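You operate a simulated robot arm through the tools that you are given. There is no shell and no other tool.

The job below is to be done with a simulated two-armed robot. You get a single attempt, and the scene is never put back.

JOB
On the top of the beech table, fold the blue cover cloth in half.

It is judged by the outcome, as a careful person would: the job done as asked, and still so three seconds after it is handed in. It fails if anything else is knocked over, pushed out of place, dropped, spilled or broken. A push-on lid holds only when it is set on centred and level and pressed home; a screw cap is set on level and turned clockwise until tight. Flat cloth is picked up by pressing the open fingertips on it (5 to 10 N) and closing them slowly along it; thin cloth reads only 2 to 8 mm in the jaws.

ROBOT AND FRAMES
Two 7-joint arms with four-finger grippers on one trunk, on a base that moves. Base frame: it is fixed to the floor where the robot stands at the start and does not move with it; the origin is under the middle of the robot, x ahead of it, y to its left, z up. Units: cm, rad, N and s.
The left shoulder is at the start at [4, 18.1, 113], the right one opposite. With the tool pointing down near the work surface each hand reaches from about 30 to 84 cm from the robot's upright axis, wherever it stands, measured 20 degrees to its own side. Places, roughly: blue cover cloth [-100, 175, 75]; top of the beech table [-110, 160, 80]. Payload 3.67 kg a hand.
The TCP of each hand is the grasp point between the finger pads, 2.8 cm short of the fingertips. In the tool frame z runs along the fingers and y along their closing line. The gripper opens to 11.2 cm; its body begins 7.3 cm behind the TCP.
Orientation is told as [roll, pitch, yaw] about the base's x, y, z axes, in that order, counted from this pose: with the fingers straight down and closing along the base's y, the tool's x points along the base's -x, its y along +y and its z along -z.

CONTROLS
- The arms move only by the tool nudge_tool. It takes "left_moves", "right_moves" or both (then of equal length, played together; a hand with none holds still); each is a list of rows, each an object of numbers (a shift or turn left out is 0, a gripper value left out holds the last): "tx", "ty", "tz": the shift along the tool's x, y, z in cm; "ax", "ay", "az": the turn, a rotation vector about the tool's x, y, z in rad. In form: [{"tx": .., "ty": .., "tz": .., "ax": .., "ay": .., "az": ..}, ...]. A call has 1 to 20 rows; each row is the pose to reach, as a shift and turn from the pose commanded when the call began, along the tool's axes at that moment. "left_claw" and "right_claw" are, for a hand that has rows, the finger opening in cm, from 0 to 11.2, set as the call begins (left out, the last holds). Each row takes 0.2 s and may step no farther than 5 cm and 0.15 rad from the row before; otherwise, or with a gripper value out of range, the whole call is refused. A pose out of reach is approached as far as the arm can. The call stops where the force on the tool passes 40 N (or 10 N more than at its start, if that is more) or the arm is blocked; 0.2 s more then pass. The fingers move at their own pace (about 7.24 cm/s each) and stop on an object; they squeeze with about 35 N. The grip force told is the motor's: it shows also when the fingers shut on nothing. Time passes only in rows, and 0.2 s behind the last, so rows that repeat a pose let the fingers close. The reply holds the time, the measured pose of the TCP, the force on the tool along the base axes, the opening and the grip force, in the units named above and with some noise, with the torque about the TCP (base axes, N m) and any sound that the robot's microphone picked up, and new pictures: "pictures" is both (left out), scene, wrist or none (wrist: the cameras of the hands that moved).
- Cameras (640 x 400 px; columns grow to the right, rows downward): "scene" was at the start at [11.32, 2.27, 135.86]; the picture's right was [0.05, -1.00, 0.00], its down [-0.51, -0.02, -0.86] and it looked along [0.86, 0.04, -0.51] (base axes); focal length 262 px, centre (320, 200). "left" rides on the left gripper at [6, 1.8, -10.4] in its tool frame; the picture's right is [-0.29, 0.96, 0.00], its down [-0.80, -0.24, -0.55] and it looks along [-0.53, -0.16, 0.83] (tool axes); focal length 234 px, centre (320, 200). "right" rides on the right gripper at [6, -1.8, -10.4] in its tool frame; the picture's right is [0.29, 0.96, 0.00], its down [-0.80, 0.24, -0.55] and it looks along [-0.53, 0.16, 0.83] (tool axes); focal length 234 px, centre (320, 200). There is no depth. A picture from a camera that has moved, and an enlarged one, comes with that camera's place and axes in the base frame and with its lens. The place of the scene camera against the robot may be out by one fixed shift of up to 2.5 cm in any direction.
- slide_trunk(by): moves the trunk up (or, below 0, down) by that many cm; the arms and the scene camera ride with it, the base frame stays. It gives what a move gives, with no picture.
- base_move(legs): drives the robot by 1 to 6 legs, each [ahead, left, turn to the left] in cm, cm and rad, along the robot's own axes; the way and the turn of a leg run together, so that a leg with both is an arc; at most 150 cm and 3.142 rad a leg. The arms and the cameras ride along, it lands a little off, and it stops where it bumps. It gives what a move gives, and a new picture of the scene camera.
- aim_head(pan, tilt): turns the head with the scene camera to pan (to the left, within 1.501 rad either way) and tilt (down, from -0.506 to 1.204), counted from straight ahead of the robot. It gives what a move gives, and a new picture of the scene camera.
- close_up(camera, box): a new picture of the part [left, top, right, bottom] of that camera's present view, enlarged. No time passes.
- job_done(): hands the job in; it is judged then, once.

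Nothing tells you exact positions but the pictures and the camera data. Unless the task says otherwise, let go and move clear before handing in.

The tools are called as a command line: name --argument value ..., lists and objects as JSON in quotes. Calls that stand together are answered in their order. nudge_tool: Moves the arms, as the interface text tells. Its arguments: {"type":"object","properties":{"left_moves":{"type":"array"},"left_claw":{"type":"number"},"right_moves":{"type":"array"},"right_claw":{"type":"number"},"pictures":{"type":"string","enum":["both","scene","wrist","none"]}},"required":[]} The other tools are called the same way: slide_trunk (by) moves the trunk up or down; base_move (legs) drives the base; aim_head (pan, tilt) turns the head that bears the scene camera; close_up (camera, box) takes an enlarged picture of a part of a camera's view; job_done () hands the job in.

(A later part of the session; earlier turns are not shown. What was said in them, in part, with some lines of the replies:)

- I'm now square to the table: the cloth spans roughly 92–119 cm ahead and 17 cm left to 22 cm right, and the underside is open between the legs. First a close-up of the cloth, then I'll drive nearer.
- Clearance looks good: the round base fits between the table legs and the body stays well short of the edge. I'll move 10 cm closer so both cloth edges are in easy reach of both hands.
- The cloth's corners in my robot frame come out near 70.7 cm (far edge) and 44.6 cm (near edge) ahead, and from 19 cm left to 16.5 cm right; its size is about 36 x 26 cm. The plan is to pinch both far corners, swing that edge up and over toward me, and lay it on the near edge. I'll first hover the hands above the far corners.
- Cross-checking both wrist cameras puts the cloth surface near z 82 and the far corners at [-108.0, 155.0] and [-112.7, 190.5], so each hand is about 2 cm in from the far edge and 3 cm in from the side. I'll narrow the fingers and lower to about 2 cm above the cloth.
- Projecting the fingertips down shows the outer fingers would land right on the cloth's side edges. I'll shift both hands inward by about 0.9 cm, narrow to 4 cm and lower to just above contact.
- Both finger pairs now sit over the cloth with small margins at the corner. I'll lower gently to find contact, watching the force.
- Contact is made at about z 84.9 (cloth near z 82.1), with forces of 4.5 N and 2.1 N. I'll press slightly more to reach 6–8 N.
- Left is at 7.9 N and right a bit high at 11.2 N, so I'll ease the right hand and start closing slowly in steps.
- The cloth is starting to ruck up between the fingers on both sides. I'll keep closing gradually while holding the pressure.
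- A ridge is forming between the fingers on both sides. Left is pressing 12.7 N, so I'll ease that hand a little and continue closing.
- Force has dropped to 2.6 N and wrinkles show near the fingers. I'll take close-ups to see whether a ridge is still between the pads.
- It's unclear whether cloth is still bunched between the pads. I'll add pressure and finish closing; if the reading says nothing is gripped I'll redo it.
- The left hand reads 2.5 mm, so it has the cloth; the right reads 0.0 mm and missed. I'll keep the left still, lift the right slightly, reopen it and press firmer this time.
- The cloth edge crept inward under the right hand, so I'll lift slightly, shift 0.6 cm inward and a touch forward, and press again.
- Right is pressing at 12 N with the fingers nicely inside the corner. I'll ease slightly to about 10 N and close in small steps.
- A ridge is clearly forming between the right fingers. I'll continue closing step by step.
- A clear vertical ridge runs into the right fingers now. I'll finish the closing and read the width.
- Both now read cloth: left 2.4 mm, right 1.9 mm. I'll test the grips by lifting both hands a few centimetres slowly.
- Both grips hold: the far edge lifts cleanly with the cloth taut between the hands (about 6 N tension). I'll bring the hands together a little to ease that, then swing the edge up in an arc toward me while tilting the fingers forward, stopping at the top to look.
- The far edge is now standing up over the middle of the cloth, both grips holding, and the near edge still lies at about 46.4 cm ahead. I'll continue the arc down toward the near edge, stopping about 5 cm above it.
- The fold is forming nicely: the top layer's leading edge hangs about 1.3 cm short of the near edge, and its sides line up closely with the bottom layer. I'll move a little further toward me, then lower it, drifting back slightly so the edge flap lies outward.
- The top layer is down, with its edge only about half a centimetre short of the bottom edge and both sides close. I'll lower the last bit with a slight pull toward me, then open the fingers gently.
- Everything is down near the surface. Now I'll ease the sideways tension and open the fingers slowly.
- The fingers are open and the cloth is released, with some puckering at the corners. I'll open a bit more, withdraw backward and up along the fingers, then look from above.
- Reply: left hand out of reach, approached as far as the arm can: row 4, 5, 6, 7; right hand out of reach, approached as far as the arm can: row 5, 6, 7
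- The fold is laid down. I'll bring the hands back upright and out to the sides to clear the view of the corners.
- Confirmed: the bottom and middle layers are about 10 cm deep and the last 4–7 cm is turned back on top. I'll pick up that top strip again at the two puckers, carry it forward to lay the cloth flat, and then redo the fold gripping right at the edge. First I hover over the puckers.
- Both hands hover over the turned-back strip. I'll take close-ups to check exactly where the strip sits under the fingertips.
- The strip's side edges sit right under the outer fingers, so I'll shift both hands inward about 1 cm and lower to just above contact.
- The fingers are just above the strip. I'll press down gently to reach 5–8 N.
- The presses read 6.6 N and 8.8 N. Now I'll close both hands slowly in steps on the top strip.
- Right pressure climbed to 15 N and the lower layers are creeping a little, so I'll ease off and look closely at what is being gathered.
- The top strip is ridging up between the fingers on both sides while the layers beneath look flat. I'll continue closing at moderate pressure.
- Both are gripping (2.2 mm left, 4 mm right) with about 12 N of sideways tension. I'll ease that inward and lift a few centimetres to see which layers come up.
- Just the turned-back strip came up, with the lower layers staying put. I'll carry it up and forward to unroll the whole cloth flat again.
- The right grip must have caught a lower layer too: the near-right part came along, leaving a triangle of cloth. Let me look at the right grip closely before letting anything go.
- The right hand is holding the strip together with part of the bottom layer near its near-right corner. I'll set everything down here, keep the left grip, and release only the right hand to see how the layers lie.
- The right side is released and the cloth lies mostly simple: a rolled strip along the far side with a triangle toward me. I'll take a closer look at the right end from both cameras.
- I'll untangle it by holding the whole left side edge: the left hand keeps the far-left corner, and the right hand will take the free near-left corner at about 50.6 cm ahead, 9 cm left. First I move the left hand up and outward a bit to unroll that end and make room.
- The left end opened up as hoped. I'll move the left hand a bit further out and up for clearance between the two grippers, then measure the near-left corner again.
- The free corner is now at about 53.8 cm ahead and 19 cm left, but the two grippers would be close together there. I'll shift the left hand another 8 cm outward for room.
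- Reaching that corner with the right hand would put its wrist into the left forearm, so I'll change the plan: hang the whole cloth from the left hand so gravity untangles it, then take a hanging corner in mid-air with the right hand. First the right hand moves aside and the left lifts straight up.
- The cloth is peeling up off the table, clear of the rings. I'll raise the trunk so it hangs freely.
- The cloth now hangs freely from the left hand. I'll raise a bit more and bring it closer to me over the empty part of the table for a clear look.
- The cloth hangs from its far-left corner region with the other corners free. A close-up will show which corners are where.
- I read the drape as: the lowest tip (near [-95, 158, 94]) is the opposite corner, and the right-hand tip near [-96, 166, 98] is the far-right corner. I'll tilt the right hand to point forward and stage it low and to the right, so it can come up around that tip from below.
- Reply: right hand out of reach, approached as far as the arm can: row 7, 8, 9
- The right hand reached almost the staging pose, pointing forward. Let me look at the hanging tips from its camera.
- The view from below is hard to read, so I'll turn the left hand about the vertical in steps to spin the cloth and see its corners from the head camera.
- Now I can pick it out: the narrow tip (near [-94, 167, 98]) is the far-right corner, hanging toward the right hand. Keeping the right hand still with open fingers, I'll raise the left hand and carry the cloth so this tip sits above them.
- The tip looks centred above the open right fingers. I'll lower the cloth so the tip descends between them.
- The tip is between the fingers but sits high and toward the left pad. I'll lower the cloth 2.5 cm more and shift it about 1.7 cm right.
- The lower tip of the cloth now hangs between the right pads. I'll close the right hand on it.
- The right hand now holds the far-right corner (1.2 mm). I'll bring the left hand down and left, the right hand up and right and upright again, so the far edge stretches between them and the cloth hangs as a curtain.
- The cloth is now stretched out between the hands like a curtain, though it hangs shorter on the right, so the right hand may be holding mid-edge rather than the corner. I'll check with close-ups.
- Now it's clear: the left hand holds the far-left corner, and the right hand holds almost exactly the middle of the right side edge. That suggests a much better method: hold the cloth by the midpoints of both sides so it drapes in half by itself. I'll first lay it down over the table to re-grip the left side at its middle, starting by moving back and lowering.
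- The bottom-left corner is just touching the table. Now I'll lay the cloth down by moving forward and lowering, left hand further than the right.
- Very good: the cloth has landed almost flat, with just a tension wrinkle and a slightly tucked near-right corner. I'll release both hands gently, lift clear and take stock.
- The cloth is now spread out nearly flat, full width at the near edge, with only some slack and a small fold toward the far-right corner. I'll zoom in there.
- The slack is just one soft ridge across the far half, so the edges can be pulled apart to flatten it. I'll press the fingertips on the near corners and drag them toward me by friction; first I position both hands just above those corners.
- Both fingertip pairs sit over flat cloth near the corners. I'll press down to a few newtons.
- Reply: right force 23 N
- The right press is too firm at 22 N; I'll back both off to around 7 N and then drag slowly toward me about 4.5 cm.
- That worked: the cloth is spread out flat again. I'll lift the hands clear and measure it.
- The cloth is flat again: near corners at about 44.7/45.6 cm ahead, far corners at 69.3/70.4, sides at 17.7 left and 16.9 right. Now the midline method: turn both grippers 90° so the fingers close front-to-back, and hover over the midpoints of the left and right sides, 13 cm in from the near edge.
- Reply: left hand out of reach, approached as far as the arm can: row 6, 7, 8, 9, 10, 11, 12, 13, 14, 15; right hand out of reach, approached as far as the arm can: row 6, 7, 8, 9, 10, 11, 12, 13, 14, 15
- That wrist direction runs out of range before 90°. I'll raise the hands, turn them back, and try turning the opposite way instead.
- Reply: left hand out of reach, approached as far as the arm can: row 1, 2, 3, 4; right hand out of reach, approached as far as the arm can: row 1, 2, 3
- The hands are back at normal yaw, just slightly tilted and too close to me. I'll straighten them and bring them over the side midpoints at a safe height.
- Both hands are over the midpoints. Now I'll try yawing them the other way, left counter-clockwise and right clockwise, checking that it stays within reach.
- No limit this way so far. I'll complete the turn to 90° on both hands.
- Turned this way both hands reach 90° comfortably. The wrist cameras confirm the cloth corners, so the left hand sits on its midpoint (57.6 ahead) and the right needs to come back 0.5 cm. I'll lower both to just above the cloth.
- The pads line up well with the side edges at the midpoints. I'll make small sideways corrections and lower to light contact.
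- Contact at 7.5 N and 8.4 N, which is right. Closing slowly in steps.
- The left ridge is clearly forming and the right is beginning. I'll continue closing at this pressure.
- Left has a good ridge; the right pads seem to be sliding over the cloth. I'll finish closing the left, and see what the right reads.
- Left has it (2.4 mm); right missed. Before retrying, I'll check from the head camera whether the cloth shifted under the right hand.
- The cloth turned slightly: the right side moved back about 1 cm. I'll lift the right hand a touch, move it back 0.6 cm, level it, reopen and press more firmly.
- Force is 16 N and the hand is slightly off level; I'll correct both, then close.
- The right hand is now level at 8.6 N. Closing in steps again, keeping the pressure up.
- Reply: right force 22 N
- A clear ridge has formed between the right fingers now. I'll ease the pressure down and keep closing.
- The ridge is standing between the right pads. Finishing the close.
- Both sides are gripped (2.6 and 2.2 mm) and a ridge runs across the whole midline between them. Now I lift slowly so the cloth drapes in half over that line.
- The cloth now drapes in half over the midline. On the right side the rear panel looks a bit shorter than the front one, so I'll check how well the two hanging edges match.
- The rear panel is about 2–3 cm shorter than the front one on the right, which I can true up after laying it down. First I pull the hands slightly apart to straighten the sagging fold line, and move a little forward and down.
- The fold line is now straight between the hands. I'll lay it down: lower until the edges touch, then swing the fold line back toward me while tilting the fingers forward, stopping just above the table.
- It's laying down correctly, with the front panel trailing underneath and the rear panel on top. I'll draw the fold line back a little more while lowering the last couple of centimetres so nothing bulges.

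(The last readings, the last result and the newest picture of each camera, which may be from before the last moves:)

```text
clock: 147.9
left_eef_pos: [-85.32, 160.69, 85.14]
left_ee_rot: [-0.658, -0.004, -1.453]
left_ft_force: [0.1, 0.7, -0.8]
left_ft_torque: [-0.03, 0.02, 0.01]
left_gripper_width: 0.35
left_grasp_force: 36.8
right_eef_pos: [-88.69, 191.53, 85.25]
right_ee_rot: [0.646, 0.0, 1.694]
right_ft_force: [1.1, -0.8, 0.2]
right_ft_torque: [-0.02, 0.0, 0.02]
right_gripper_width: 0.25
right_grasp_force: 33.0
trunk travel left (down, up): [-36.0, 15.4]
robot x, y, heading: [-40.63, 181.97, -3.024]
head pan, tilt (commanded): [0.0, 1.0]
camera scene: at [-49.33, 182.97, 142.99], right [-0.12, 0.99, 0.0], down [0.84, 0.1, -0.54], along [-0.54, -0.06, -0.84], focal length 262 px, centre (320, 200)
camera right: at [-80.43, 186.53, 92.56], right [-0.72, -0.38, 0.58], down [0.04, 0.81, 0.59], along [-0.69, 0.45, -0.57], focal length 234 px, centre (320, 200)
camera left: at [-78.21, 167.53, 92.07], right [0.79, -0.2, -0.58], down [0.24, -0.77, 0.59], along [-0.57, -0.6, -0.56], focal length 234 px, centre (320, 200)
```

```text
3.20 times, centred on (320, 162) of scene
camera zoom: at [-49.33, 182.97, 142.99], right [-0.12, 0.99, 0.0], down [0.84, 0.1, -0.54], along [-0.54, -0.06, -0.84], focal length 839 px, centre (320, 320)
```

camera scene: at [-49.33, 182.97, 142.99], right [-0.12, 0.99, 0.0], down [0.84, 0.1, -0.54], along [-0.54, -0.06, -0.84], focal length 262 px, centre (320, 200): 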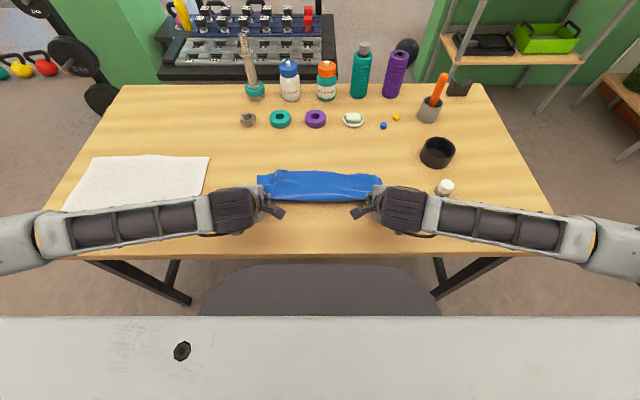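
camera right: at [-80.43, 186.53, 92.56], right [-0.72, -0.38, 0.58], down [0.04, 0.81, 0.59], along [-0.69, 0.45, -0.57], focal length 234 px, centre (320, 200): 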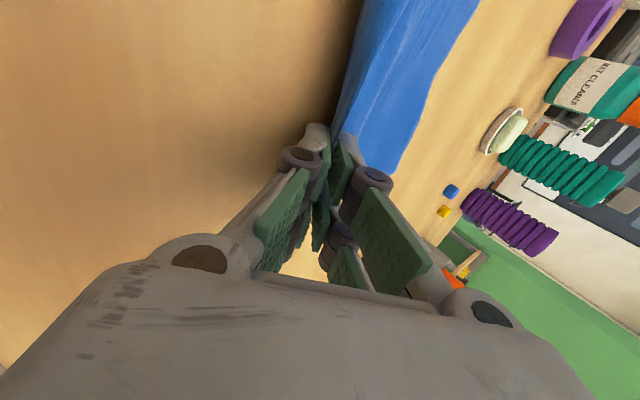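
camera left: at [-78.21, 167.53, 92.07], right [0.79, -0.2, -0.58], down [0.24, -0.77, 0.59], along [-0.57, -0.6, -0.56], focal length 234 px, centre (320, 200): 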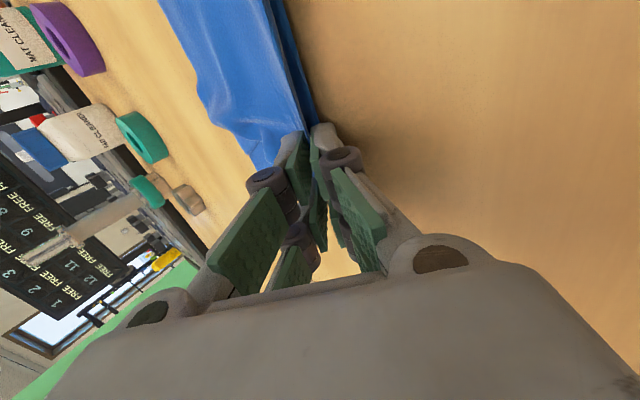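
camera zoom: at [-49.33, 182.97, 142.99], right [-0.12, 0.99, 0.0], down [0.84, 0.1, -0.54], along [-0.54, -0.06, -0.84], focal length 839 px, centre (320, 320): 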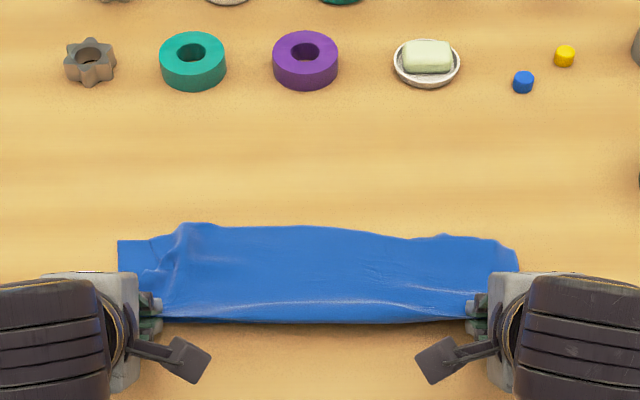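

The folded cloth is down with the fold line toward me. I'll raise slightly, open the fingers a little, and slide them back out along their own direction.

nudge_tool --left_moves '[{"ty": -0.15, "tz": -0.2}, {"ty": -0.3, "tz": -0.4}, {"ty": -0.3, "tz": -0.4}]' --right_moves '[{"ty": 0.15, "tz": -0.2}, {"ty": 0.3, "tz": -0.4}, {"ty": 0.3, "tz": -0.4}]' --left_claw 0.9 --right_claw 0.9 --pictures "none"

nudge_tool --left_moves '[{"ty": -0.2, "tz": -0.3}, {"ty": -0.2, "tz": -1.0}, {"ty": -0.2, "tz": -2.0}, {"ty": -0.2, "tz": -3.5}, {"ty": -0.2, "tz": -5.0}, {"ty": -1.5, "tz": -7.0}, {"ty": -4, "tz": -9.0}, {"ty": -4, "tz": -9.0}]' --right_moves '[{"ty": 0.2, "tz": -0.3}, {"ty": 0.2, "tz": -1.0}, {"ty": 0.2, "tz": -2.0}, {"ty": 0.2, "tz": -3.5}, {"ty": 0.2, "tz": -5.0}, {"ty": 1.5, "tz": -7.0}, {"ty": 4, "tz": -9.0}, {"ty": 4, "tz": -9.0}]' --left_claw 1.8 --right_claw 1.8 --pictures "both"

close_up --camera "scene" --box '[220, 100, 420, 225]'

```text
clock: 148.8
left_eef_pos: [-85.3, 160.63, 85.6]
left_ee_rot: [-0.657, -0.003, -1.453]
left_ft_force: [0.6, -0.5, 0.9]
left_ft_torque: [0.03, 0.0, 0.0]
left_gripper_width: 0.89
left_grasp_force: 0.1
right_eef_pos: [-88.69, 191.53, 85.85]
right_ee_rot: [0.646, 0.0, 1.693]
right_ft_force: [-0.3, -0.5, 0.3]
right_ft_torque: [0.05, 0.0, 0.01]
right_gripper_width: 0.91
right_grasp_force: 0.0
trunk travel left (down, up): [-36.0, 15.4]
robot x, y, heading: [-40.87, 182.48, -3.025]
head pan, tilt (commanded): [0.0, 1.0]
```

```text
clock: 150.6
left_eef_pos: [-82.99, 161.02, 95.05]
left_ee_rot: [-0.659, -0.002, -1.452]
left_ft_force: [0.3, 0.4, -0.1]
left_ft_torque: [0.0, -0.02, 0.02]
left_gripper_width: 1.76
left_grasp_force: 0.1
right_eef_pos: [-86.47, 191.66, 95.37]
right_ee_rot: [0.645, 0.0, 1.694]
right_ft_force: [0.0, 1.0, -0.7]
right_ft_torque: [0.01, 0.0, 0.02]
right_gripper_width: 1.79
right_grasp_force: 0.0
trunk travel left (down, up): [-36.0, 15.4]
robot x, y, heading: [-40.66, 182.04, -3.024]
head pan, tilt (commanded): [0.0, 1.0]
camera scene: at [-49.32, 182.99, 142.98], right [-0.12, 0.99, 0.0], down [0.84, 0.1, -0.54], along [-0.54, -0.06, -0.84], focal length 262 px, centre (320, 200)
camera right: at [-78.21, 186.61, 102.58], right [-0.72, -0.38, 0.58], down [0.04, 0.81, 0.59], along [-0.69, 0.45, -0.57], focal length 234 px, centre (320, 200)
camera left: at [-75.86, 167.9, 102.11], right [0.79, -0.2, -0.58], down [0.24, -0.77, 0.59], along [-0.57, -0.6, -0.56], focal length 234 px, centre (320, 200)
```

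scene: 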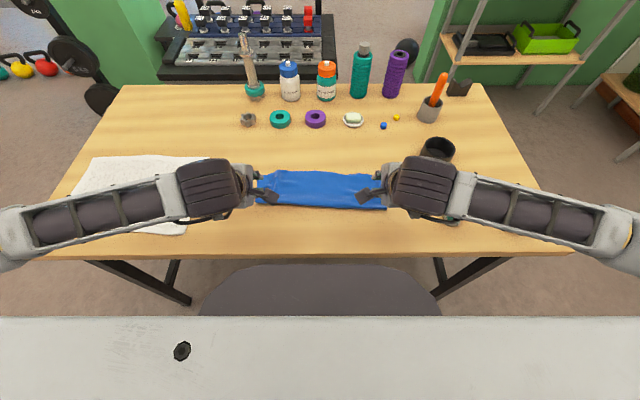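
right: 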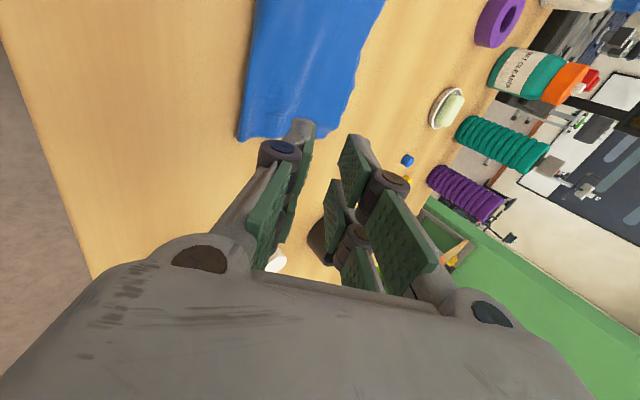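
left: 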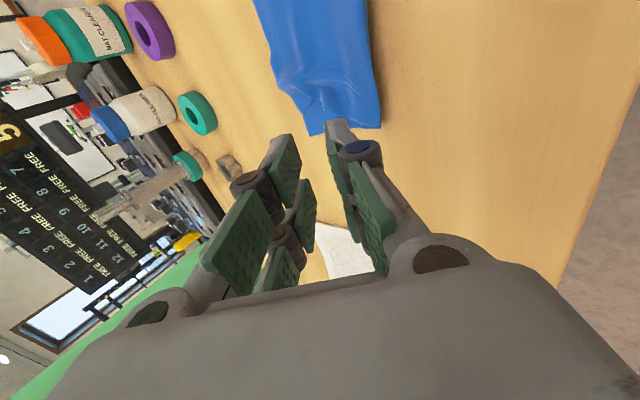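

```text
3.20 times, centred on (320, 162) of scene
camera zoom: at [-49.32, 182.99, 142.98], right [-0.12, 0.99, 0.0], down [0.84, 0.1, -0.54], along [-0.54, -0.06, -0.84], focal length 839 px, centre (320, 320)
```

zoom: 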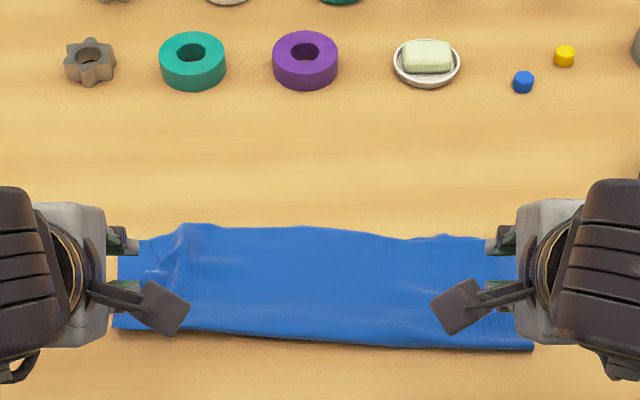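

That looks like a proper half fold, with the fold line falling neatly toward me. I'll move both hands out to the sides and inspect it.

nudge_tool --left_moves '[{"tx": -3, "ty": -1.2, "tz": -1.6}, {"tx": -6, "ty": -2.4, "tz": -3.2}, {"tx": -9, "ty": -2.4, "tz": -3.2}, {"tx": -12, "ty": -2.4, "tz": -3.2}, {"tx": -12, "ty": -2.4, "tz": -3.2}]' --right_moves '[{"tx": -3, "ty": 1.2, "tz": -1.6}, {"tx": -6, "ty": 2.4, "tz": -3.2}, {"tx": -9, "ty": 2.4, "tz": -3.2}, {"tx": -12, "ty": 2.4, "tz": -3.2}, {"tx": -12, "ty": 2.4, "tz": -3.2}]' --pictures "both"

close_up --camera "scene" --box '[245, 150, 400, 225]'

```text
clock: 151.8
left_eef_pos: [-83.57, 148.73, 98.9]
left_ee_rot: [-0.655, -0.004, -1.451]
left_ft_force: [0.0, -0.4, -0.2]
left_ft_torque: [0.04, -0.01, -0.01]
left_gripper_width: 1.83
left_grasp_force: 0.0
left hand out of reach, approached as far as the arm can: row 1, 2, 3, 4, 5
right_eef_pos: [-89.94, 203.33, 99.04]
right_ee_rot: [0.645, 0.0, 1.694]
right_ft_force: [0.0, -0.4, -0.4]
right_ft_torque: [0.0, -0.04, 0.02]
right_gripper_width: 1.82
right_grasp_force: 0.0
right hand out of reach, approached as far as the arm can: row 1, 2, 3, 4, 5
trunk travel left (down, up): [-36.0, 15.4]
robot x, y, heading: [-40.6, 182.11, -3.022]
head pan, tilt (commanded): [0.0, 1.0]
camera scene: at [-49.49, 182.96, 142.97], right [-0.12, 0.99, 0.0], down [0.84, 0.1, -0.54], along [-0.54, -0.06, -0.84], focal length 262 px, centre (320, 200)
camera right: at [-81.66, 198.32, 106.22], right [-0.73, -0.38, 0.58], down [0.04, 0.81, 0.59], along [-0.69, 0.45, -0.57], focal length 234 px, centre (320, 200)
camera left: at [-76.4, 155.63, 105.81], right [0.79, -0.2, -0.58], down [0.24, -0.77, 0.59], along [-0.57, -0.6, -0.56], focal length 234 px, centre (320, 200)
```

scene: 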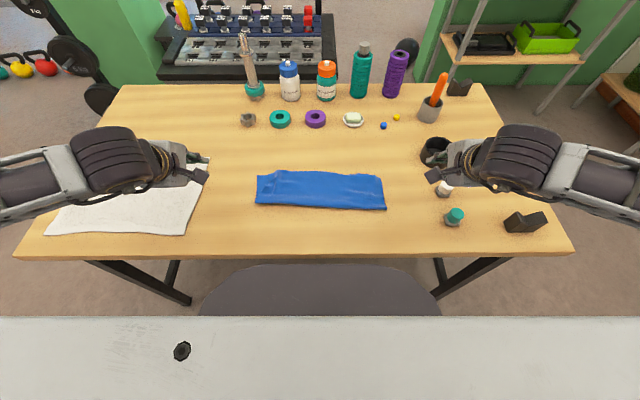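
right: 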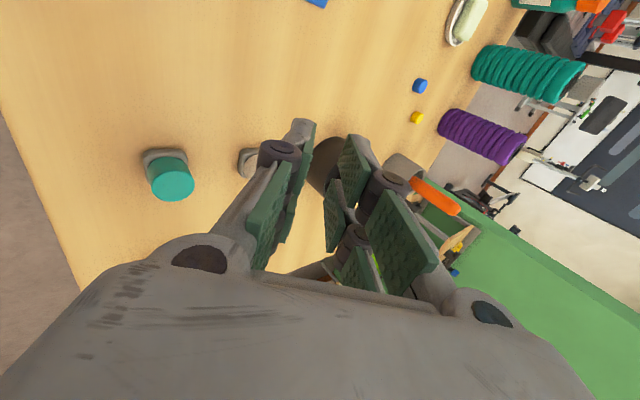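
left: 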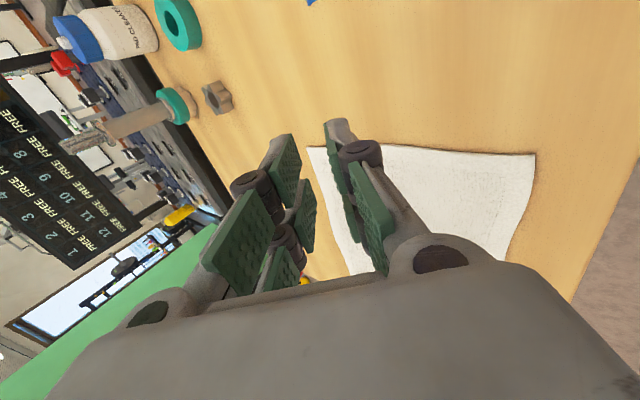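

```text
4.13 times, centred on (322, 188) of scene
camera zoom: at [-49.49, 182.96, 142.97], right [-0.12, 0.99, 0.0], down [0.84, 0.1, -0.54], along [-0.54, -0.06, -0.84], focal length 1082 px, centre (310, 252)
```

zoom: 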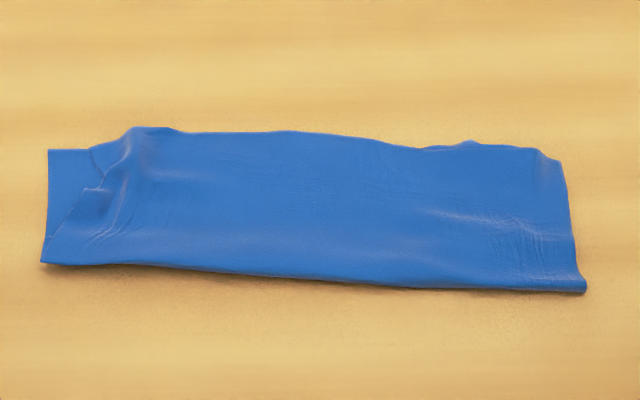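

It's folded in half, with some puckering at the left end where the corner was handled. I'll zoom into both ends to judge the alignment.

close_up --camera "scene" --box '[248, 160, 308, 220]'

close_up --camera "scene" --box '[335, 165, 395, 225]'

```text
6.67 times, centred on (278, 190) of scene
camera zoom: at [-49.49, 182.96, 142.97], right [-0.12, 0.99, 0.0], down [0.84, 0.1, -0.54], along [-0.54, -0.06, -0.84], focal length 1748 px, centre (600, 267)
```

zoom: 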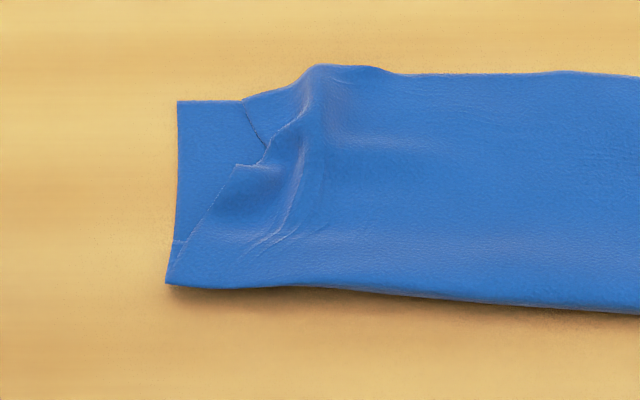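

```text
6.67 times, centred on (365, 195) of scene
camera zoom: at [-49.49, 182.96, 142.97], right [-0.12, 0.99, 0.0], down [0.84, 0.1, -0.54], along [-0.54, -0.06, -0.84], focal length 1748 px, centre (20, 233)
```

zoom: 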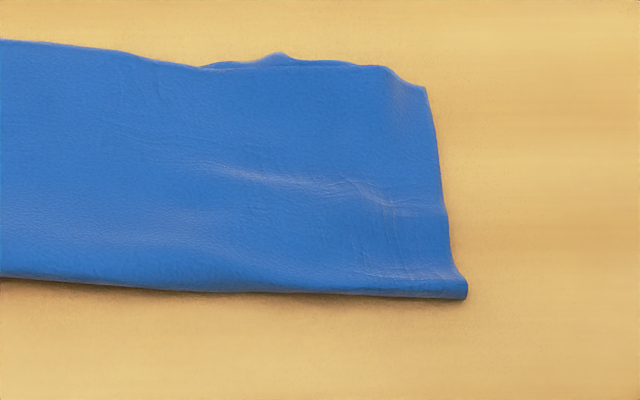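

The right end is neat; at the left end the top corner is puckered inward by 3–6 cm and the bottom corner is slightly short. I'll smooth this with the same press-and-drag that worked before. First the left hand goes upright above the exposed bottom corner with fingers closed.

nudge_tool --left_moves '[{"tx": 1.9, "ty": -0.3, "tz": 2.5, "ax": -0.13}, {"tx": 3.8, "ty": -0.7, "tz": 5.0, "ax": -0.26}, {"tx": 5.7, "ty": -1.0, "tz": 7.5, "ax": -0.39}, {"tx": 7.6, "ty": -1.4, "tz": 10.0, "ax": -0.52}, {"tx": 9.5, "ty": -1.72, "tz": 12.5, "ax": -0.655}, {"tx": 9.5, "ty": -1.72, "tz": 12.5, "ax": -0.655}]' --left_claw 0 --pictures "both"

close_up --camera "left" --box '[180, 0, 480, 240]'

```text
clock: 153.2
left_eef_pos: [-93.39, 156.95, 90.03]
left_ee_rot: [-0.001, -0.002, -1.454]
left_ft_force: [-1.3, -0.6, -0.1]
left_ft_torque: [0.02, -0.01, 0.02]
left_gripper_width: 0.0
left_grasp_force: 34.5
right_eef_pos: [-89.72, 203.31, 98.94]
right_ee_rot: [0.646, -0.001, 1.693]
right_ft_force: [-0.1, 0.6, -0.3]
right_ft_torque: [0.0, 0.01, -0.04]
right_gripper_width: 1.79
right_grasp_force: 0.1
trunk travel left (down, up): [-36.0, 15.4]
robot x, y, heading: [-40.78, 182.07, -3.027]
head pan, tilt (commanded): [0.0, 1.0]
camera scene: at [-49.23, 182.93, 143.0], right [-0.12, 0.99, 0.0], down [0.84, 0.1, -0.54], along [-0.54, -0.06, -0.84], focal length 262 px, centre (320, 200)
camera left: at [-92.25, 163.11, 100.16], right [0.98, -0.17, 0.0], down [-0.14, -0.82, 0.56], along [-0.1, -0.55, -0.83], focal length 234 px, centre (320, 200)
```

scene: 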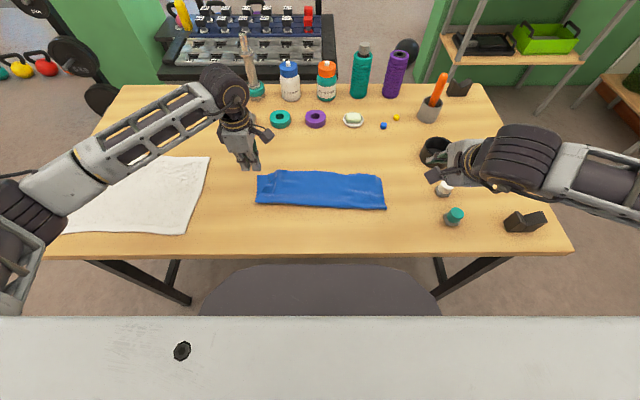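
left: 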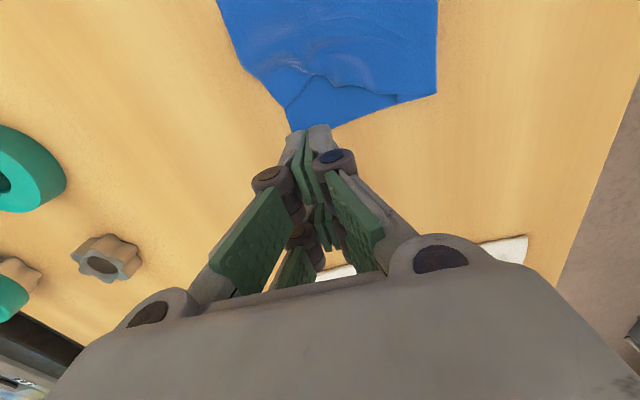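

```text
1.67 times, centred on (330, 120) of left
camera zoom: at [-92.25, 163.11, 100.16], right [0.98, -0.17, 0.0], down [-0.14, -0.82, 0.56], along [-0.1, -0.55, -0.83], focal length 390 px, centre (303, 333)
```

zoom: 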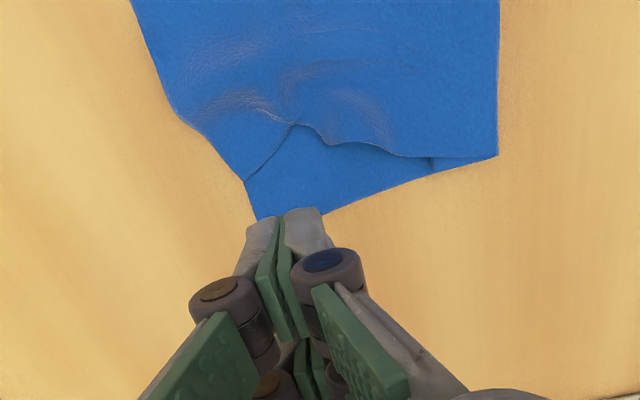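

The left corners actually lie within about 2 cm of each other; only the side edge of the top layer bows in from the pucker. I'll bring the right hand upright over the right far corner to inspect that end as well.

nudge_tool --right_moves '[{"tx": 1.7, "ty": 0.5, "tz": 2.6, "ax": 0.13}, {"tx": 3.4, "ty": 1.0, "tz": 5.2, "ax": 0.26}, {"tx": 5.0, "ty": 1.5, "tz": 7.9, "ax": 0.39}, {"tx": 6.7, "ty": 2.0, "tz": 10.5, "ax": 0.52}, {"tx": 8.4, "ty": 2.55, "tz": 13.1, "ax": 0.646}, {"tx": 8.4, "ty": 2.55, "tz": 13.1, "ax": 0.646}]' --right_claw 0 --pictures "wrist"

close_up --camera "right" --box '[160, 0, 460, 240]'

```text
clock: 154.6
left_eef_pos: [-93.45, 157.02, 90.0]
left_ee_rot: [-0.004, -0.003, -1.454]
left_ft_force: [-1.0, -0.2, 1.2]
left_ft_torque: [0.0, 0.02, 0.01]
left_gripper_width: 0.01
left_grasp_force: 35.0
right_eef_pos: [-98.78, 193.79, 90.03]
right_ee_rot: [0.001, -0.002, 1.692]
right_ft_force: [0.7, 0.4, -0.3]
right_ft_torque: [0.0, 0.01, 0.01]
right_gripper_width: 0.02
right_grasp_force: 35.1
trunk travel left (down, up): [-36.0, 15.4]
robot x, y, heading: [-40.7, 181.7, -3.022]
head pan, tilt (commanded): [0.0, 1.0]
camera right: at [-96.34, 187.93, 100.45], right [-0.92, -0.4, 0.0], down [-0.34, 0.76, 0.55], along [-0.22, 0.51, -0.83], focal length 234 px, centre (320, 200)
```

right: 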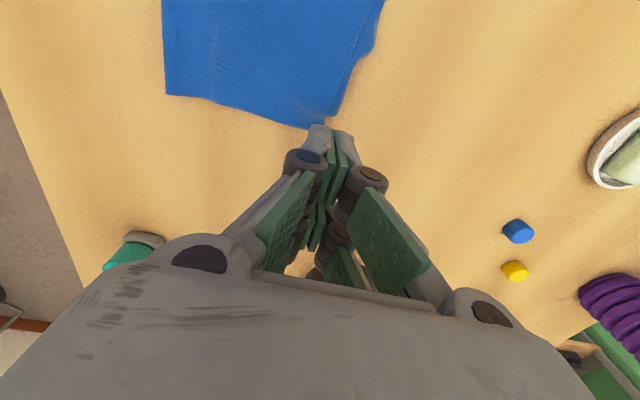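

```text
1.67 times, centred on (310, 120) of right
camera zoom: at [-96.34, 187.93, 100.45], right [-0.92, -0.4, 0.0], down [-0.34, 0.76, 0.55], along [-0.22, 0.51, -0.83], focal length 390 px, centre (337, 333)
```

zoom: 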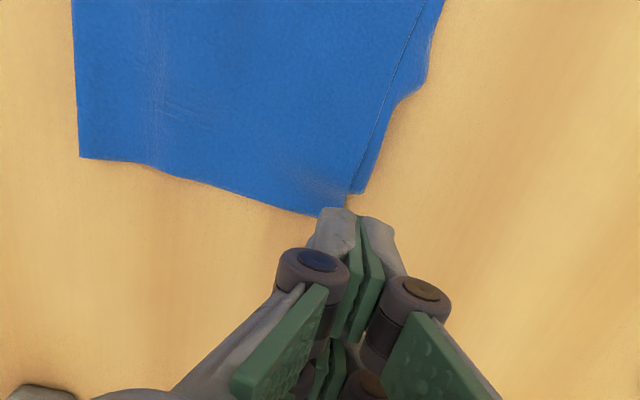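

The right end is aligned within about 1 cm. At the left, the top corner sits only 1.6 cm inside the bottom one, with a small pucker beside it. I'll smooth that with one gentle press-and-drag of the top layer's left corner outward; first lowering the closed left fingers to just above it.

nudge_tool --left_moves '[{"tx": 2.0, "ty": -0.4}, {"tx": 4.1, "ty": -0.8}, {"tx": 4.1, "ty": -0.8, "tz": 1.5}, {"tx": 4.1, "ty": -0.8, "tz": 2.6}, {"tx": 4.1, "ty": -0.8, "tz": 2.6}]' --right_moves '[{"tz": -2}, {"tz": -5}, {"tz": -8}, {"tx": -3, "tz": -9}, {"tx": -6, "tz": -9}]' --pictures "wrist"

close_up --camera "left" --box '[180, 0, 480, 240]'

```text
clock: 155.8
left_eef_pos: [-94.76, 160.9, 87.36]
left_ee_rot: [-0.004, -0.002, -1.451]
left_ft_force: [0.5, 0.7, 0.7]
left_ft_torque: [-0.01, 0.0, 0.01]
left_gripper_width: 0.0
left_grasp_force: 35.0
right_eef_pos: [-99.55, 199.93, 99.07]
right_ee_rot: [0.001, 0.0, 1.693]
right_ft_force: [-1.1, 1.4, 0.0]
right_ft_torque: [0.01, 0.02, 0.0]
right_gripper_width: 0.01
right_grasp_force: 35.2
trunk travel left (down, up): [-36.0, 15.4]
robot x, y, heading: [-40.95, 182.36, -3.027]
head pan, tilt (commanded): [0.0, 1.0]
camera right: at [-97.1, 194.15, 109.41], right [-0.92, -0.4, 0.0], down [-0.34, 0.76, 0.55], along [-0.22, 0.51, -0.83], focal length 234 px, centre (320, 200)
camera left: at [-93.61, 167.12, 97.52], right [0.98, -0.17, 0.0], down [-0.14, -0.82, 0.56], along [-0.1, -0.55, -0.83], focal length 234 px, centre (320, 200)
```

right: 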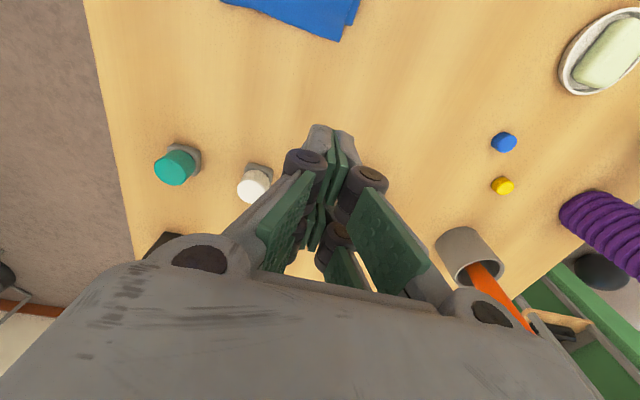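
left: 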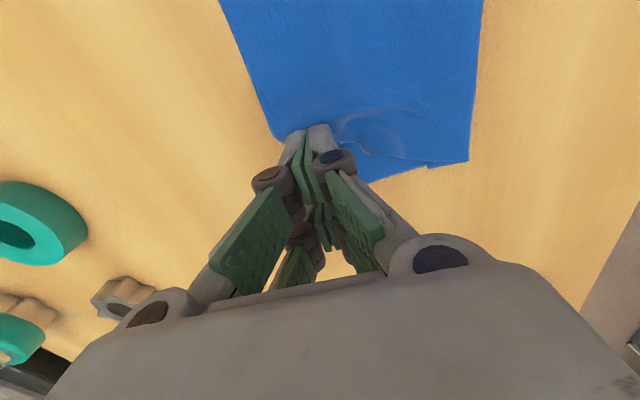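

```text
1.67 times, centred on (330, 120) of left
camera zoom: at [-93.61, 167.12, 97.52], right [0.98, -0.17, 0.0], down [-0.14, -0.82, 0.56], along [-0.1, -0.55, -0.83], focal length 390 px, centre (303, 333)
```

zoom: 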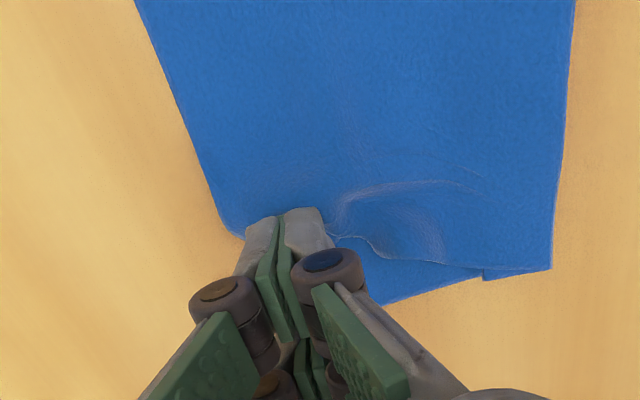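

The closed fingers are right over the top layer's left far corner. I'll press lightly.

nudge_tool --left_moves '[{"tz": 0.9}, {"tz": 1.6}, {"tz": 2.0}, {"tz": 2.2}, {"tz": 2.2}]' --pictures "none"

```text
clock: 156.9
left_eef_pos: [-94.76, 160.91, 85.03]
left_ee_rot: [-0.004, -0.003, -1.453]
left_ft_force: [0.6, 0.4, 1.0]
left_ft_torque: [-0.01, 0.0, 0.01]
left_gripper_width: 0.0
left_grasp_force: 34.8
right_eef_pos: [-99.5, 199.92, 98.95]
right_ee_rot: [0.001, 0.001, 1.693]
right_ft_force: [-0.5, 0.7, 0.4]
right_ft_torque: [0.02, -0.02, 0.04]
right_gripper_width: 0.02
right_grasp_force: 35.0
trunk travel left (down, up): [-36.0, 15.4]
robot x, y, heading: [-40.62, 182.22, -3.021]
head pan, tilt (commanded): [0.0, 1.0]
```

nudge_tool --left_moves '[{"tz": 0.15}, {"tz": 0.3}, {"tz": 0.3}]' --pictures "none"

```text
clock: 157.8
left_eef_pos: [-94.85, 160.88, 84.69]
left_ee_rot: [-0.004, -0.004, -1.452]
left_ft_force: [-0.4, 1.2, 2.9]
left_ft_torque: [0.01, -0.01, 0.03]
left_gripper_width: 0.0
left_grasp_force: 35.1
right_eef_pos: [-99.4, 199.93, 99.06]
right_ee_rot: [0.001, -0.001, 1.691]
right_ft_force: [-0.3, 0.2, -1.0]
right_ft_torque: [-0.02, -0.04, 0.01]
right_gripper_width: 0.0
right_grasp_force: 35.0
trunk travel left (down, up): [-36.0, 15.4]
robot x, y, heading: [-40.74, 182.33, -3.022]
head pan, tilt (commanded): [0.0, 1.0]
```

Contact is light at 2.9 N. I'll press to about 6 N and drag left 2 cm and forward 1 cm.

nudge_tool --left_moves '[{"tz": 0.12}, {"tz": 0.12}, {"tx": -0.4, "ty": -0.2, "tz": 0.12}, {"tx": -0.8, "ty": -0.4, "tz": 0.12}, {"tx": -1.2, "ty": -0.6, "tz": 0.12}, {"tx": -1.6, "ty": -0.8, "tz": 0.12}, {"tx": -2.0, "ty": -1.0, "tz": 0.12}, {"tx": -2.0, "ty": -1.0, "tz": 0.12}]' --pictures "wrist"

close_up --camera "left" --box '[180, 0, 480, 240]'

close_up --camera "scene" --box '[245, 150, 400, 225]'

```text
clock: 159.6
left_eef_pos: [-95.47, 159.07, 84.82]
left_ee_rot: [-0.006, -0.003, -1.452]
left_ft_force: [1.4, 3.8, 13.2]
left_ft_torque: [0.21, 0.01, -0.03]
left_gripper_width: 0.0
left_grasp_force: 34.8
right_eef_pos: [-99.44, 199.78, 99.05]
right_ee_rot: [0.002, 0.0, 1.694]
right_ft_force: [0.6, 0.7, 1.4]
right_ft_torque: [0.03, 0.01, 0.02]
right_gripper_width: 0.0
right_grasp_force: 34.2
trunk travel left (down, up): [-36.0, 15.4]
robot x, y, heading: [-40.86, 182.38, -3.021]
head pan, tilt (commanded): [0.0, 1.0]
camera left: at [-94.28, 165.11, 94.95], right [0.98, -0.17, 0.0], down [-0.14, -0.82, 0.56], along [-0.1, -0.55, -0.83], focal length 234 px, centre (320, 200)
```

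left: 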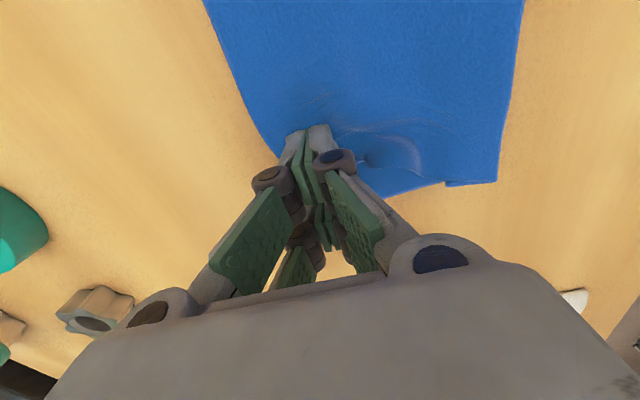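

```text
1.67 times, centred on (330, 120) of left
camera zoom: at [-94.28, 165.11, 94.95], right [0.98, -0.17, 0.0], down [-0.14, -0.82, 0.56], along [-0.1, -0.55, -0.83], focal length 390 px, centre (303, 333)
```

zoom: 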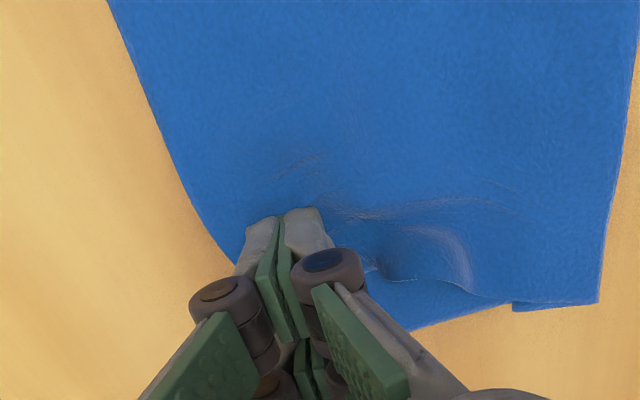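

```text
4.13 times, centred on (322, 188) of scene
camera zoom: at [-49.23, 183.08, 143.0], right [-0.12, 0.99, 0.0], down [0.84, 0.1, -0.54], along [-0.54, -0.06, -0.84], focal length 1082 px, centre (310, 252)
```

zoom: 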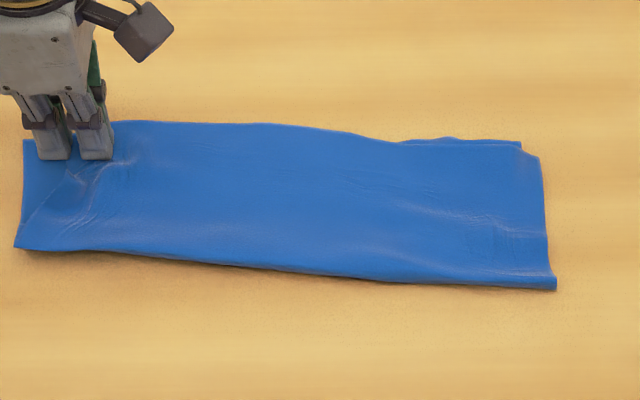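

That smoothed the left end, with the cloth sliding slightly as a whole. I'll lift the hand away and check the whole shape.

nudge_tool --left_moves '[{"tz": -0.6}, {"tz": -3}, {"tz": -7}, {"tz": -11}, {"tx": -4, "tz": -14}, {"tx": -8, "tz": -15}, {"tx": -12, "tz": -15}, {"tx": -12, "tz": -15}]' --pictures "scene"

close_up --camera "scene" --box '[245, 150, 400, 225]'

close_up --camera "scene" --box '[240, 160, 300, 220]'

close_up --camera "scene" --box '[335, 165, 395, 225]'

```text
clock: 161.3
left_eef_pos: [-94.32, 147.01, 99.75]
left_ee_rot: [-0.002, -0.003, -1.451]
left_ft_force: [-0.4, -0.2, 0.1]
left_ft_torque: [0.01, 0.02, -0.02]
left_gripper_width: 0.0
left_grasp_force: 34.4
right_eef_pos: [-99.56, 199.88, 99.02]
right_ee_rot: [0.001, -0.001, 1.694]
right_ft_force: [0.4, 0.2, -0.3]
right_ft_torque: [0.0, 0.02, -0.02]
right_gripper_width: 0.0
right_grasp_force: 34.8
trunk travel left (down, up): [-36.0, 15.4]
robot x, y, heading: [-40.48, 182.14, -3.025]
head pan, tilt (commanded): [0.0, 1.0]
camera scene: at [-49.39, 183.04, 142.98], right [-0.12, 0.99, 0.0], down [0.84, 0.1, -0.54], along [-0.54, -0.06, -0.84], focal length 262 px, centre (320, 200)
```

scene: 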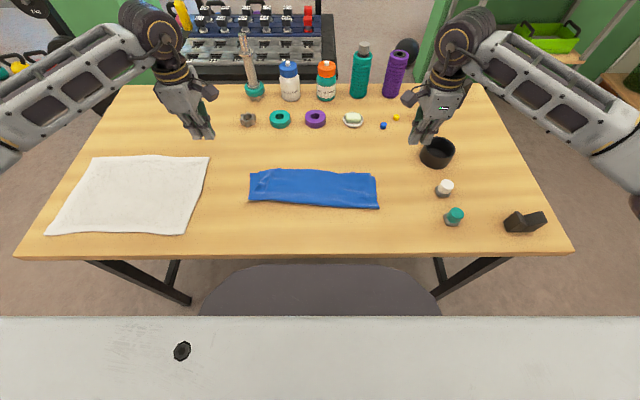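

```text
4.13 times, centred on (322, 188) of scene
camera zoom: at [-49.39, 183.04, 142.98], right [-0.12, 0.99, 0.0], down [0.84, 0.1, -0.54], along [-0.54, -0.06, -0.84], focal length 1082 px, centre (310, 252)
```

zoom: 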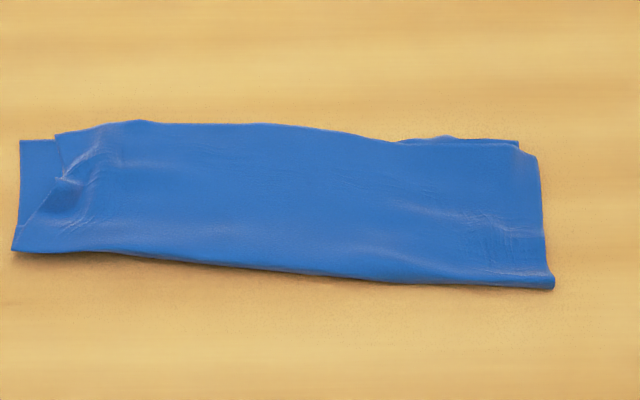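

```text
6.67 times, centred on (270, 190) of scene
camera zoom: at [-49.39, 183.04, 142.98], right [-0.12, 0.99, 0.0], down [0.84, 0.1, -0.54], along [-0.54, -0.06, -0.84], focal length 1748 px, centre (653, 267)
```

zoom: 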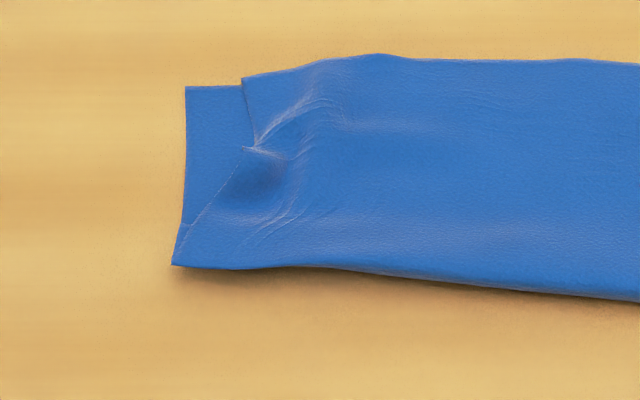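

```text
6.67 times, centred on (365, 195) of scene
camera zoom: at [-49.39, 183.04, 142.98], right [-0.12, 0.99, 0.0], down [0.84, 0.1, -0.54], along [-0.54, -0.06, -0.84], focal length 1748 px, centre (20, 233)
```

zoom: 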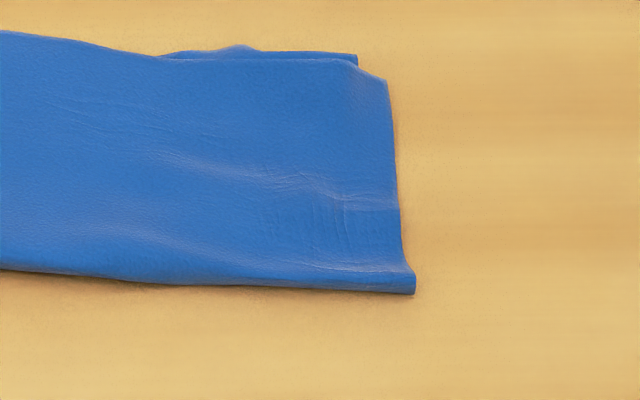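

The layers match within about 2–2.5 cm at both ends. The fold line is just a little short at its left end, so I'll do one last gentle touch: press on the fold's left end and draw it back about 2 cm to straighten it.

nudge_tool --left_moves '[{"tx": 3, "ty": 2}, {"tx": 6, "ty": 4}, {"tx": 9, "ty": 6}, {"tx": 12.5, "ty": 7.5}, {"tx": 12.5, "ty": 7.5, "tz": 4}, {"tx": 12.5, "ty": 7.5, "tz": 8}, {"tx": 12.5, "ty": 7.5, "tz": 12}, {"tx": 12.5, "ty": 7.5, "tz": 13.5}, {"tx": 12.5, "ty": 7.5, "tz": 13.5}]' --pictures "wrist"

close_up --camera "left" --box '[120, 0, 480, 240]'

```text
clock: 163.3
left_eef_pos: [-87.99, 160.3, 86.28]
left_ee_rot: [-0.004, -0.004, -1.453]
left_ft_force: [-0.5, -0.3, 0.8]
left_ft_torque: [-0.01, 0.01, -0.02]
left_gripper_width: 0.0
left_grasp_force: 34.9
right_eef_pos: [-99.62, 199.8, 98.97]
right_ee_rot: [0.0, 0.001, 1.694]
right_ft_force: [-0.2, 0.5, -0.2]
right_ft_torque: [0.01, 0.01, 0.01]
right_gripper_width: 0.0
right_grasp_force: 35.5
trunk travel left (down, up): [-36.0, 15.4]
robot x, y, heading: [-40.77, 182.3, -3.022]
head pan, tilt (commanded): [0.0, 1.0]
camera left: at [-86.91, 166.46, 96.49], right [0.98, -0.17, 0.0], down [-0.14, -0.82, 0.56], along [-0.1, -0.55, -0.83], focal length 234 px, centre (320, 200)
```

left: 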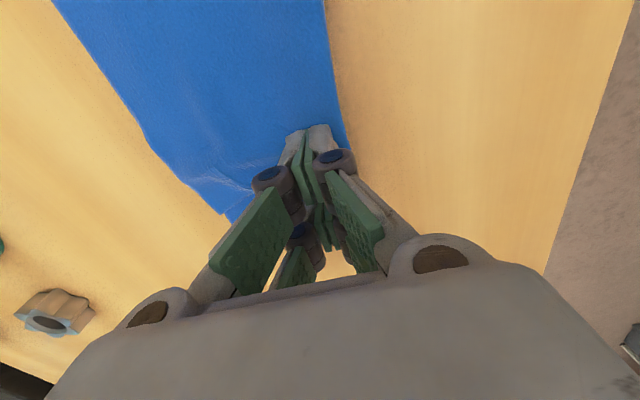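

```text
1.67 times, centred on (300, 120) of left
camera zoom: at [-86.91, 166.46, 96.49], right [0.98, -0.17, 0.0], down [-0.14, -0.82, 0.56], along [-0.1, -0.55, -0.83], focal length 390 px, centre (353, 333)
```

zoom: 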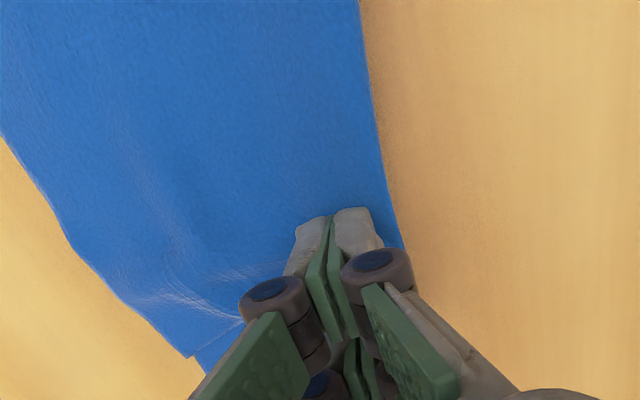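

The closed fingers sit on the fold's left end. I'll press down gently.

nudge_tool --left_moves '[{"tz": 0.6}, {"tz": 1.1}, {"tz": 1.4}, {"tz": 1.6}, {"tz": 1.6}]' --pictures "none"

```text
clock: 164.6
left_eef_pos: [-88.08, 160.3, 84.81]
left_ee_rot: [-0.007, -0.002, -1.451]
left_ft_force: [2.0, -4.3, 22.3]
left_ft_torque: [-0.49, -0.06, 0.03]
left_gripper_width: 0.02
left_grasp_force: 34.2
right_eef_pos: [-99.52, 199.78, 99.0]
right_ee_rot: [0.001, 0.0, 1.694]
right_ft_force: [0.6, -0.3, 0.2]
right_ft_torque: [0.0, -0.02, 0.0]
right_gripper_width: 0.0
right_grasp_force: 35.1
trunk travel left (down, up): [-36.0, 15.4]
robot x, y, heading: [-40.67, 182.44, -3.024]
head pan, tilt (commanded): [0.0, 1.0]
```

That's 22 N, so I'll back off to about 8 N and then draw it back 2 cm slowly.

nudge_tool --left_moves '[{"tz": -0.22}, {"tz": -0.22}, {"ty": 0.4, "tz": -0.22}, {"ty": 0.8, "tz": -0.22}, {"ty": 1.2, "tz": -0.22}, {"ty": 1.6, "tz": -0.22}, {"ty": 2.0, "tz": -0.22}, {"ty": 2.0, "tz": -0.22}]' --pictures "none"

nudge_tool --left_moves '[{"tz": -0.6}, {"tz": -3}, {"tz": -7}, {"tz": -11}, {"tx": -4, "tz": -14}, {"tx": -8, "tz": -15}, {"tx": -12, "tz": -15}, {"tx": -12, "tz": -15}]' --pictures "scene"

close_up --camera "scene" --box '[235, 150, 390, 225]'

close_up --camera "scene" --box '[240, 160, 300, 220]'

```text
clock: 166.3
left_eef_pos: [-86.09, 160.61, 84.75]
left_ee_rot: [-0.004, -0.003, -1.453]
left_ft_force: [-2.1, -0.1, 12.3]
left_ft_torque: [-0.19, 0.07, -0.03]
left_gripper_width: 0.0
left_grasp_force: 35.3
right_eef_pos: [-99.41, 199.94, 98.91]
right_ee_rot: [-0.001, 0.0, 1.693]
right_ft_force: [0.0, 0.5, -0.1]
right_ft_torque: [0.02, 0.02, 0.01]
right_gripper_width: 0.0
right_grasp_force: 35.0
trunk travel left (down, up): [-36.0, 15.4]
robot x, y, heading: [-41.19, 182.1, -3.026]
head pan, tilt (commanded): [0.0, 1.0]
```

```text
clock: 168.2
left_eef_pos: [-84.95, 148.66, 99.96]
left_ee_rot: [-0.002, -0.003, -1.454]
left_ft_force: [0.3, 0.5, -0.6]
left_ft_torque: [0.0, 0.0, -0.03]
left_gripper_width: 0.01
left_grasp_force: 34.5
right_eef_pos: [-99.61, 199.94, 98.93]
right_ee_rot: [-0.001, 0.001, 1.693]
right_ft_force: [0.7, -0.2, 0.6]
right_ft_torque: [-0.04, 0.0, 0.0]
right_gripper_width: 0.01
right_grasp_force: 35.0
trunk travel left (down, up): [-36.0, 15.4]
robot x, y, heading: [-40.52, 182.35, -3.019]
head pan, tilt (commanded): [0.0, 1.0]
camera scene: at [-49.4, 183.04, 142.98], right [-0.12, 0.99, 0.0], down [0.84, 0.1, -0.54], along [-0.54, -0.06, -0.84], focal length 262 px, centre (320, 200)
```

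scene: 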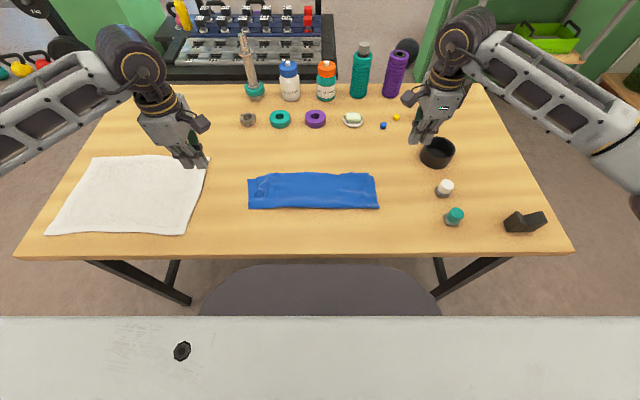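

```text
4.13 times, centred on (312, 188) of scene
camera zoom: at [-49.4, 183.04, 142.98], right [-0.12, 0.99, 0.0], down [0.84, 0.1, -0.54], along [-0.54, -0.06, -0.84], focal length 1082 px, centre (351, 252)
```

zoom: 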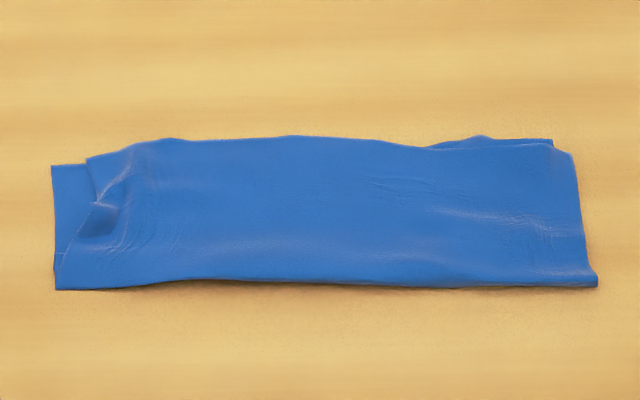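

```text
6.67 times, centred on (270, 190) of scene
camera zoom: at [-49.4, 183.04, 142.98], right [-0.12, 0.99, 0.0], down [0.84, 0.1, -0.54], along [-0.54, -0.06, -0.84], focal length 1748 px, centre (653, 267)
```

zoom: 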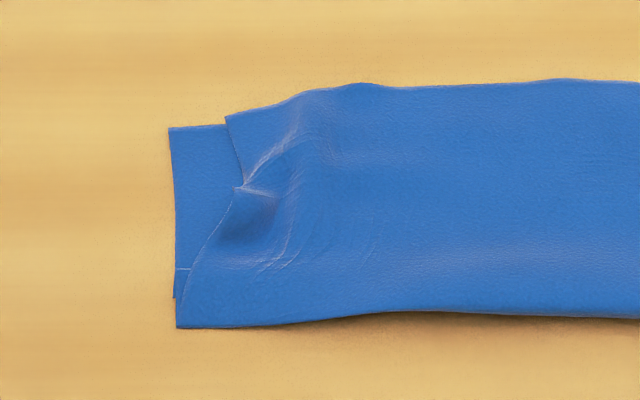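

The cloth now lies as a tidy rectangle: one straight fold line toward me, both layers aligned to within about 2 cm at the corners. Both hands are empty and clear, and every other object is where it was. I'm handing it in.

job_done

```text
The job is handed in.
```

The blue cover cloth is folded in half on the beech table, and I've handed the job in. I don't have the verdict yet.

- **Result:** The cloth lies as a rectangle about 36 cm wide and 10–12.5 cm deep, with one straight fold line facing the robot. The two layers match to within about 2.5 cm at the corners.
- **Flaws:** The left end is not perfectly neat. The top corner there has a small pucker and sits about 2–3 cm inside the bottom one, and that end is shallower, about 10 cm against 12 elsewhere.
- **Other objects:** Both hands are empty and clear of the cloth. The rest of the table, including the white cloth, looks undisturbed in the pictures.
- **Why it took longer:** My first fold left a strip turned back, so I unfolded the cloth and started again. I then lifted it by the midpoints of its sides so it draped in half.
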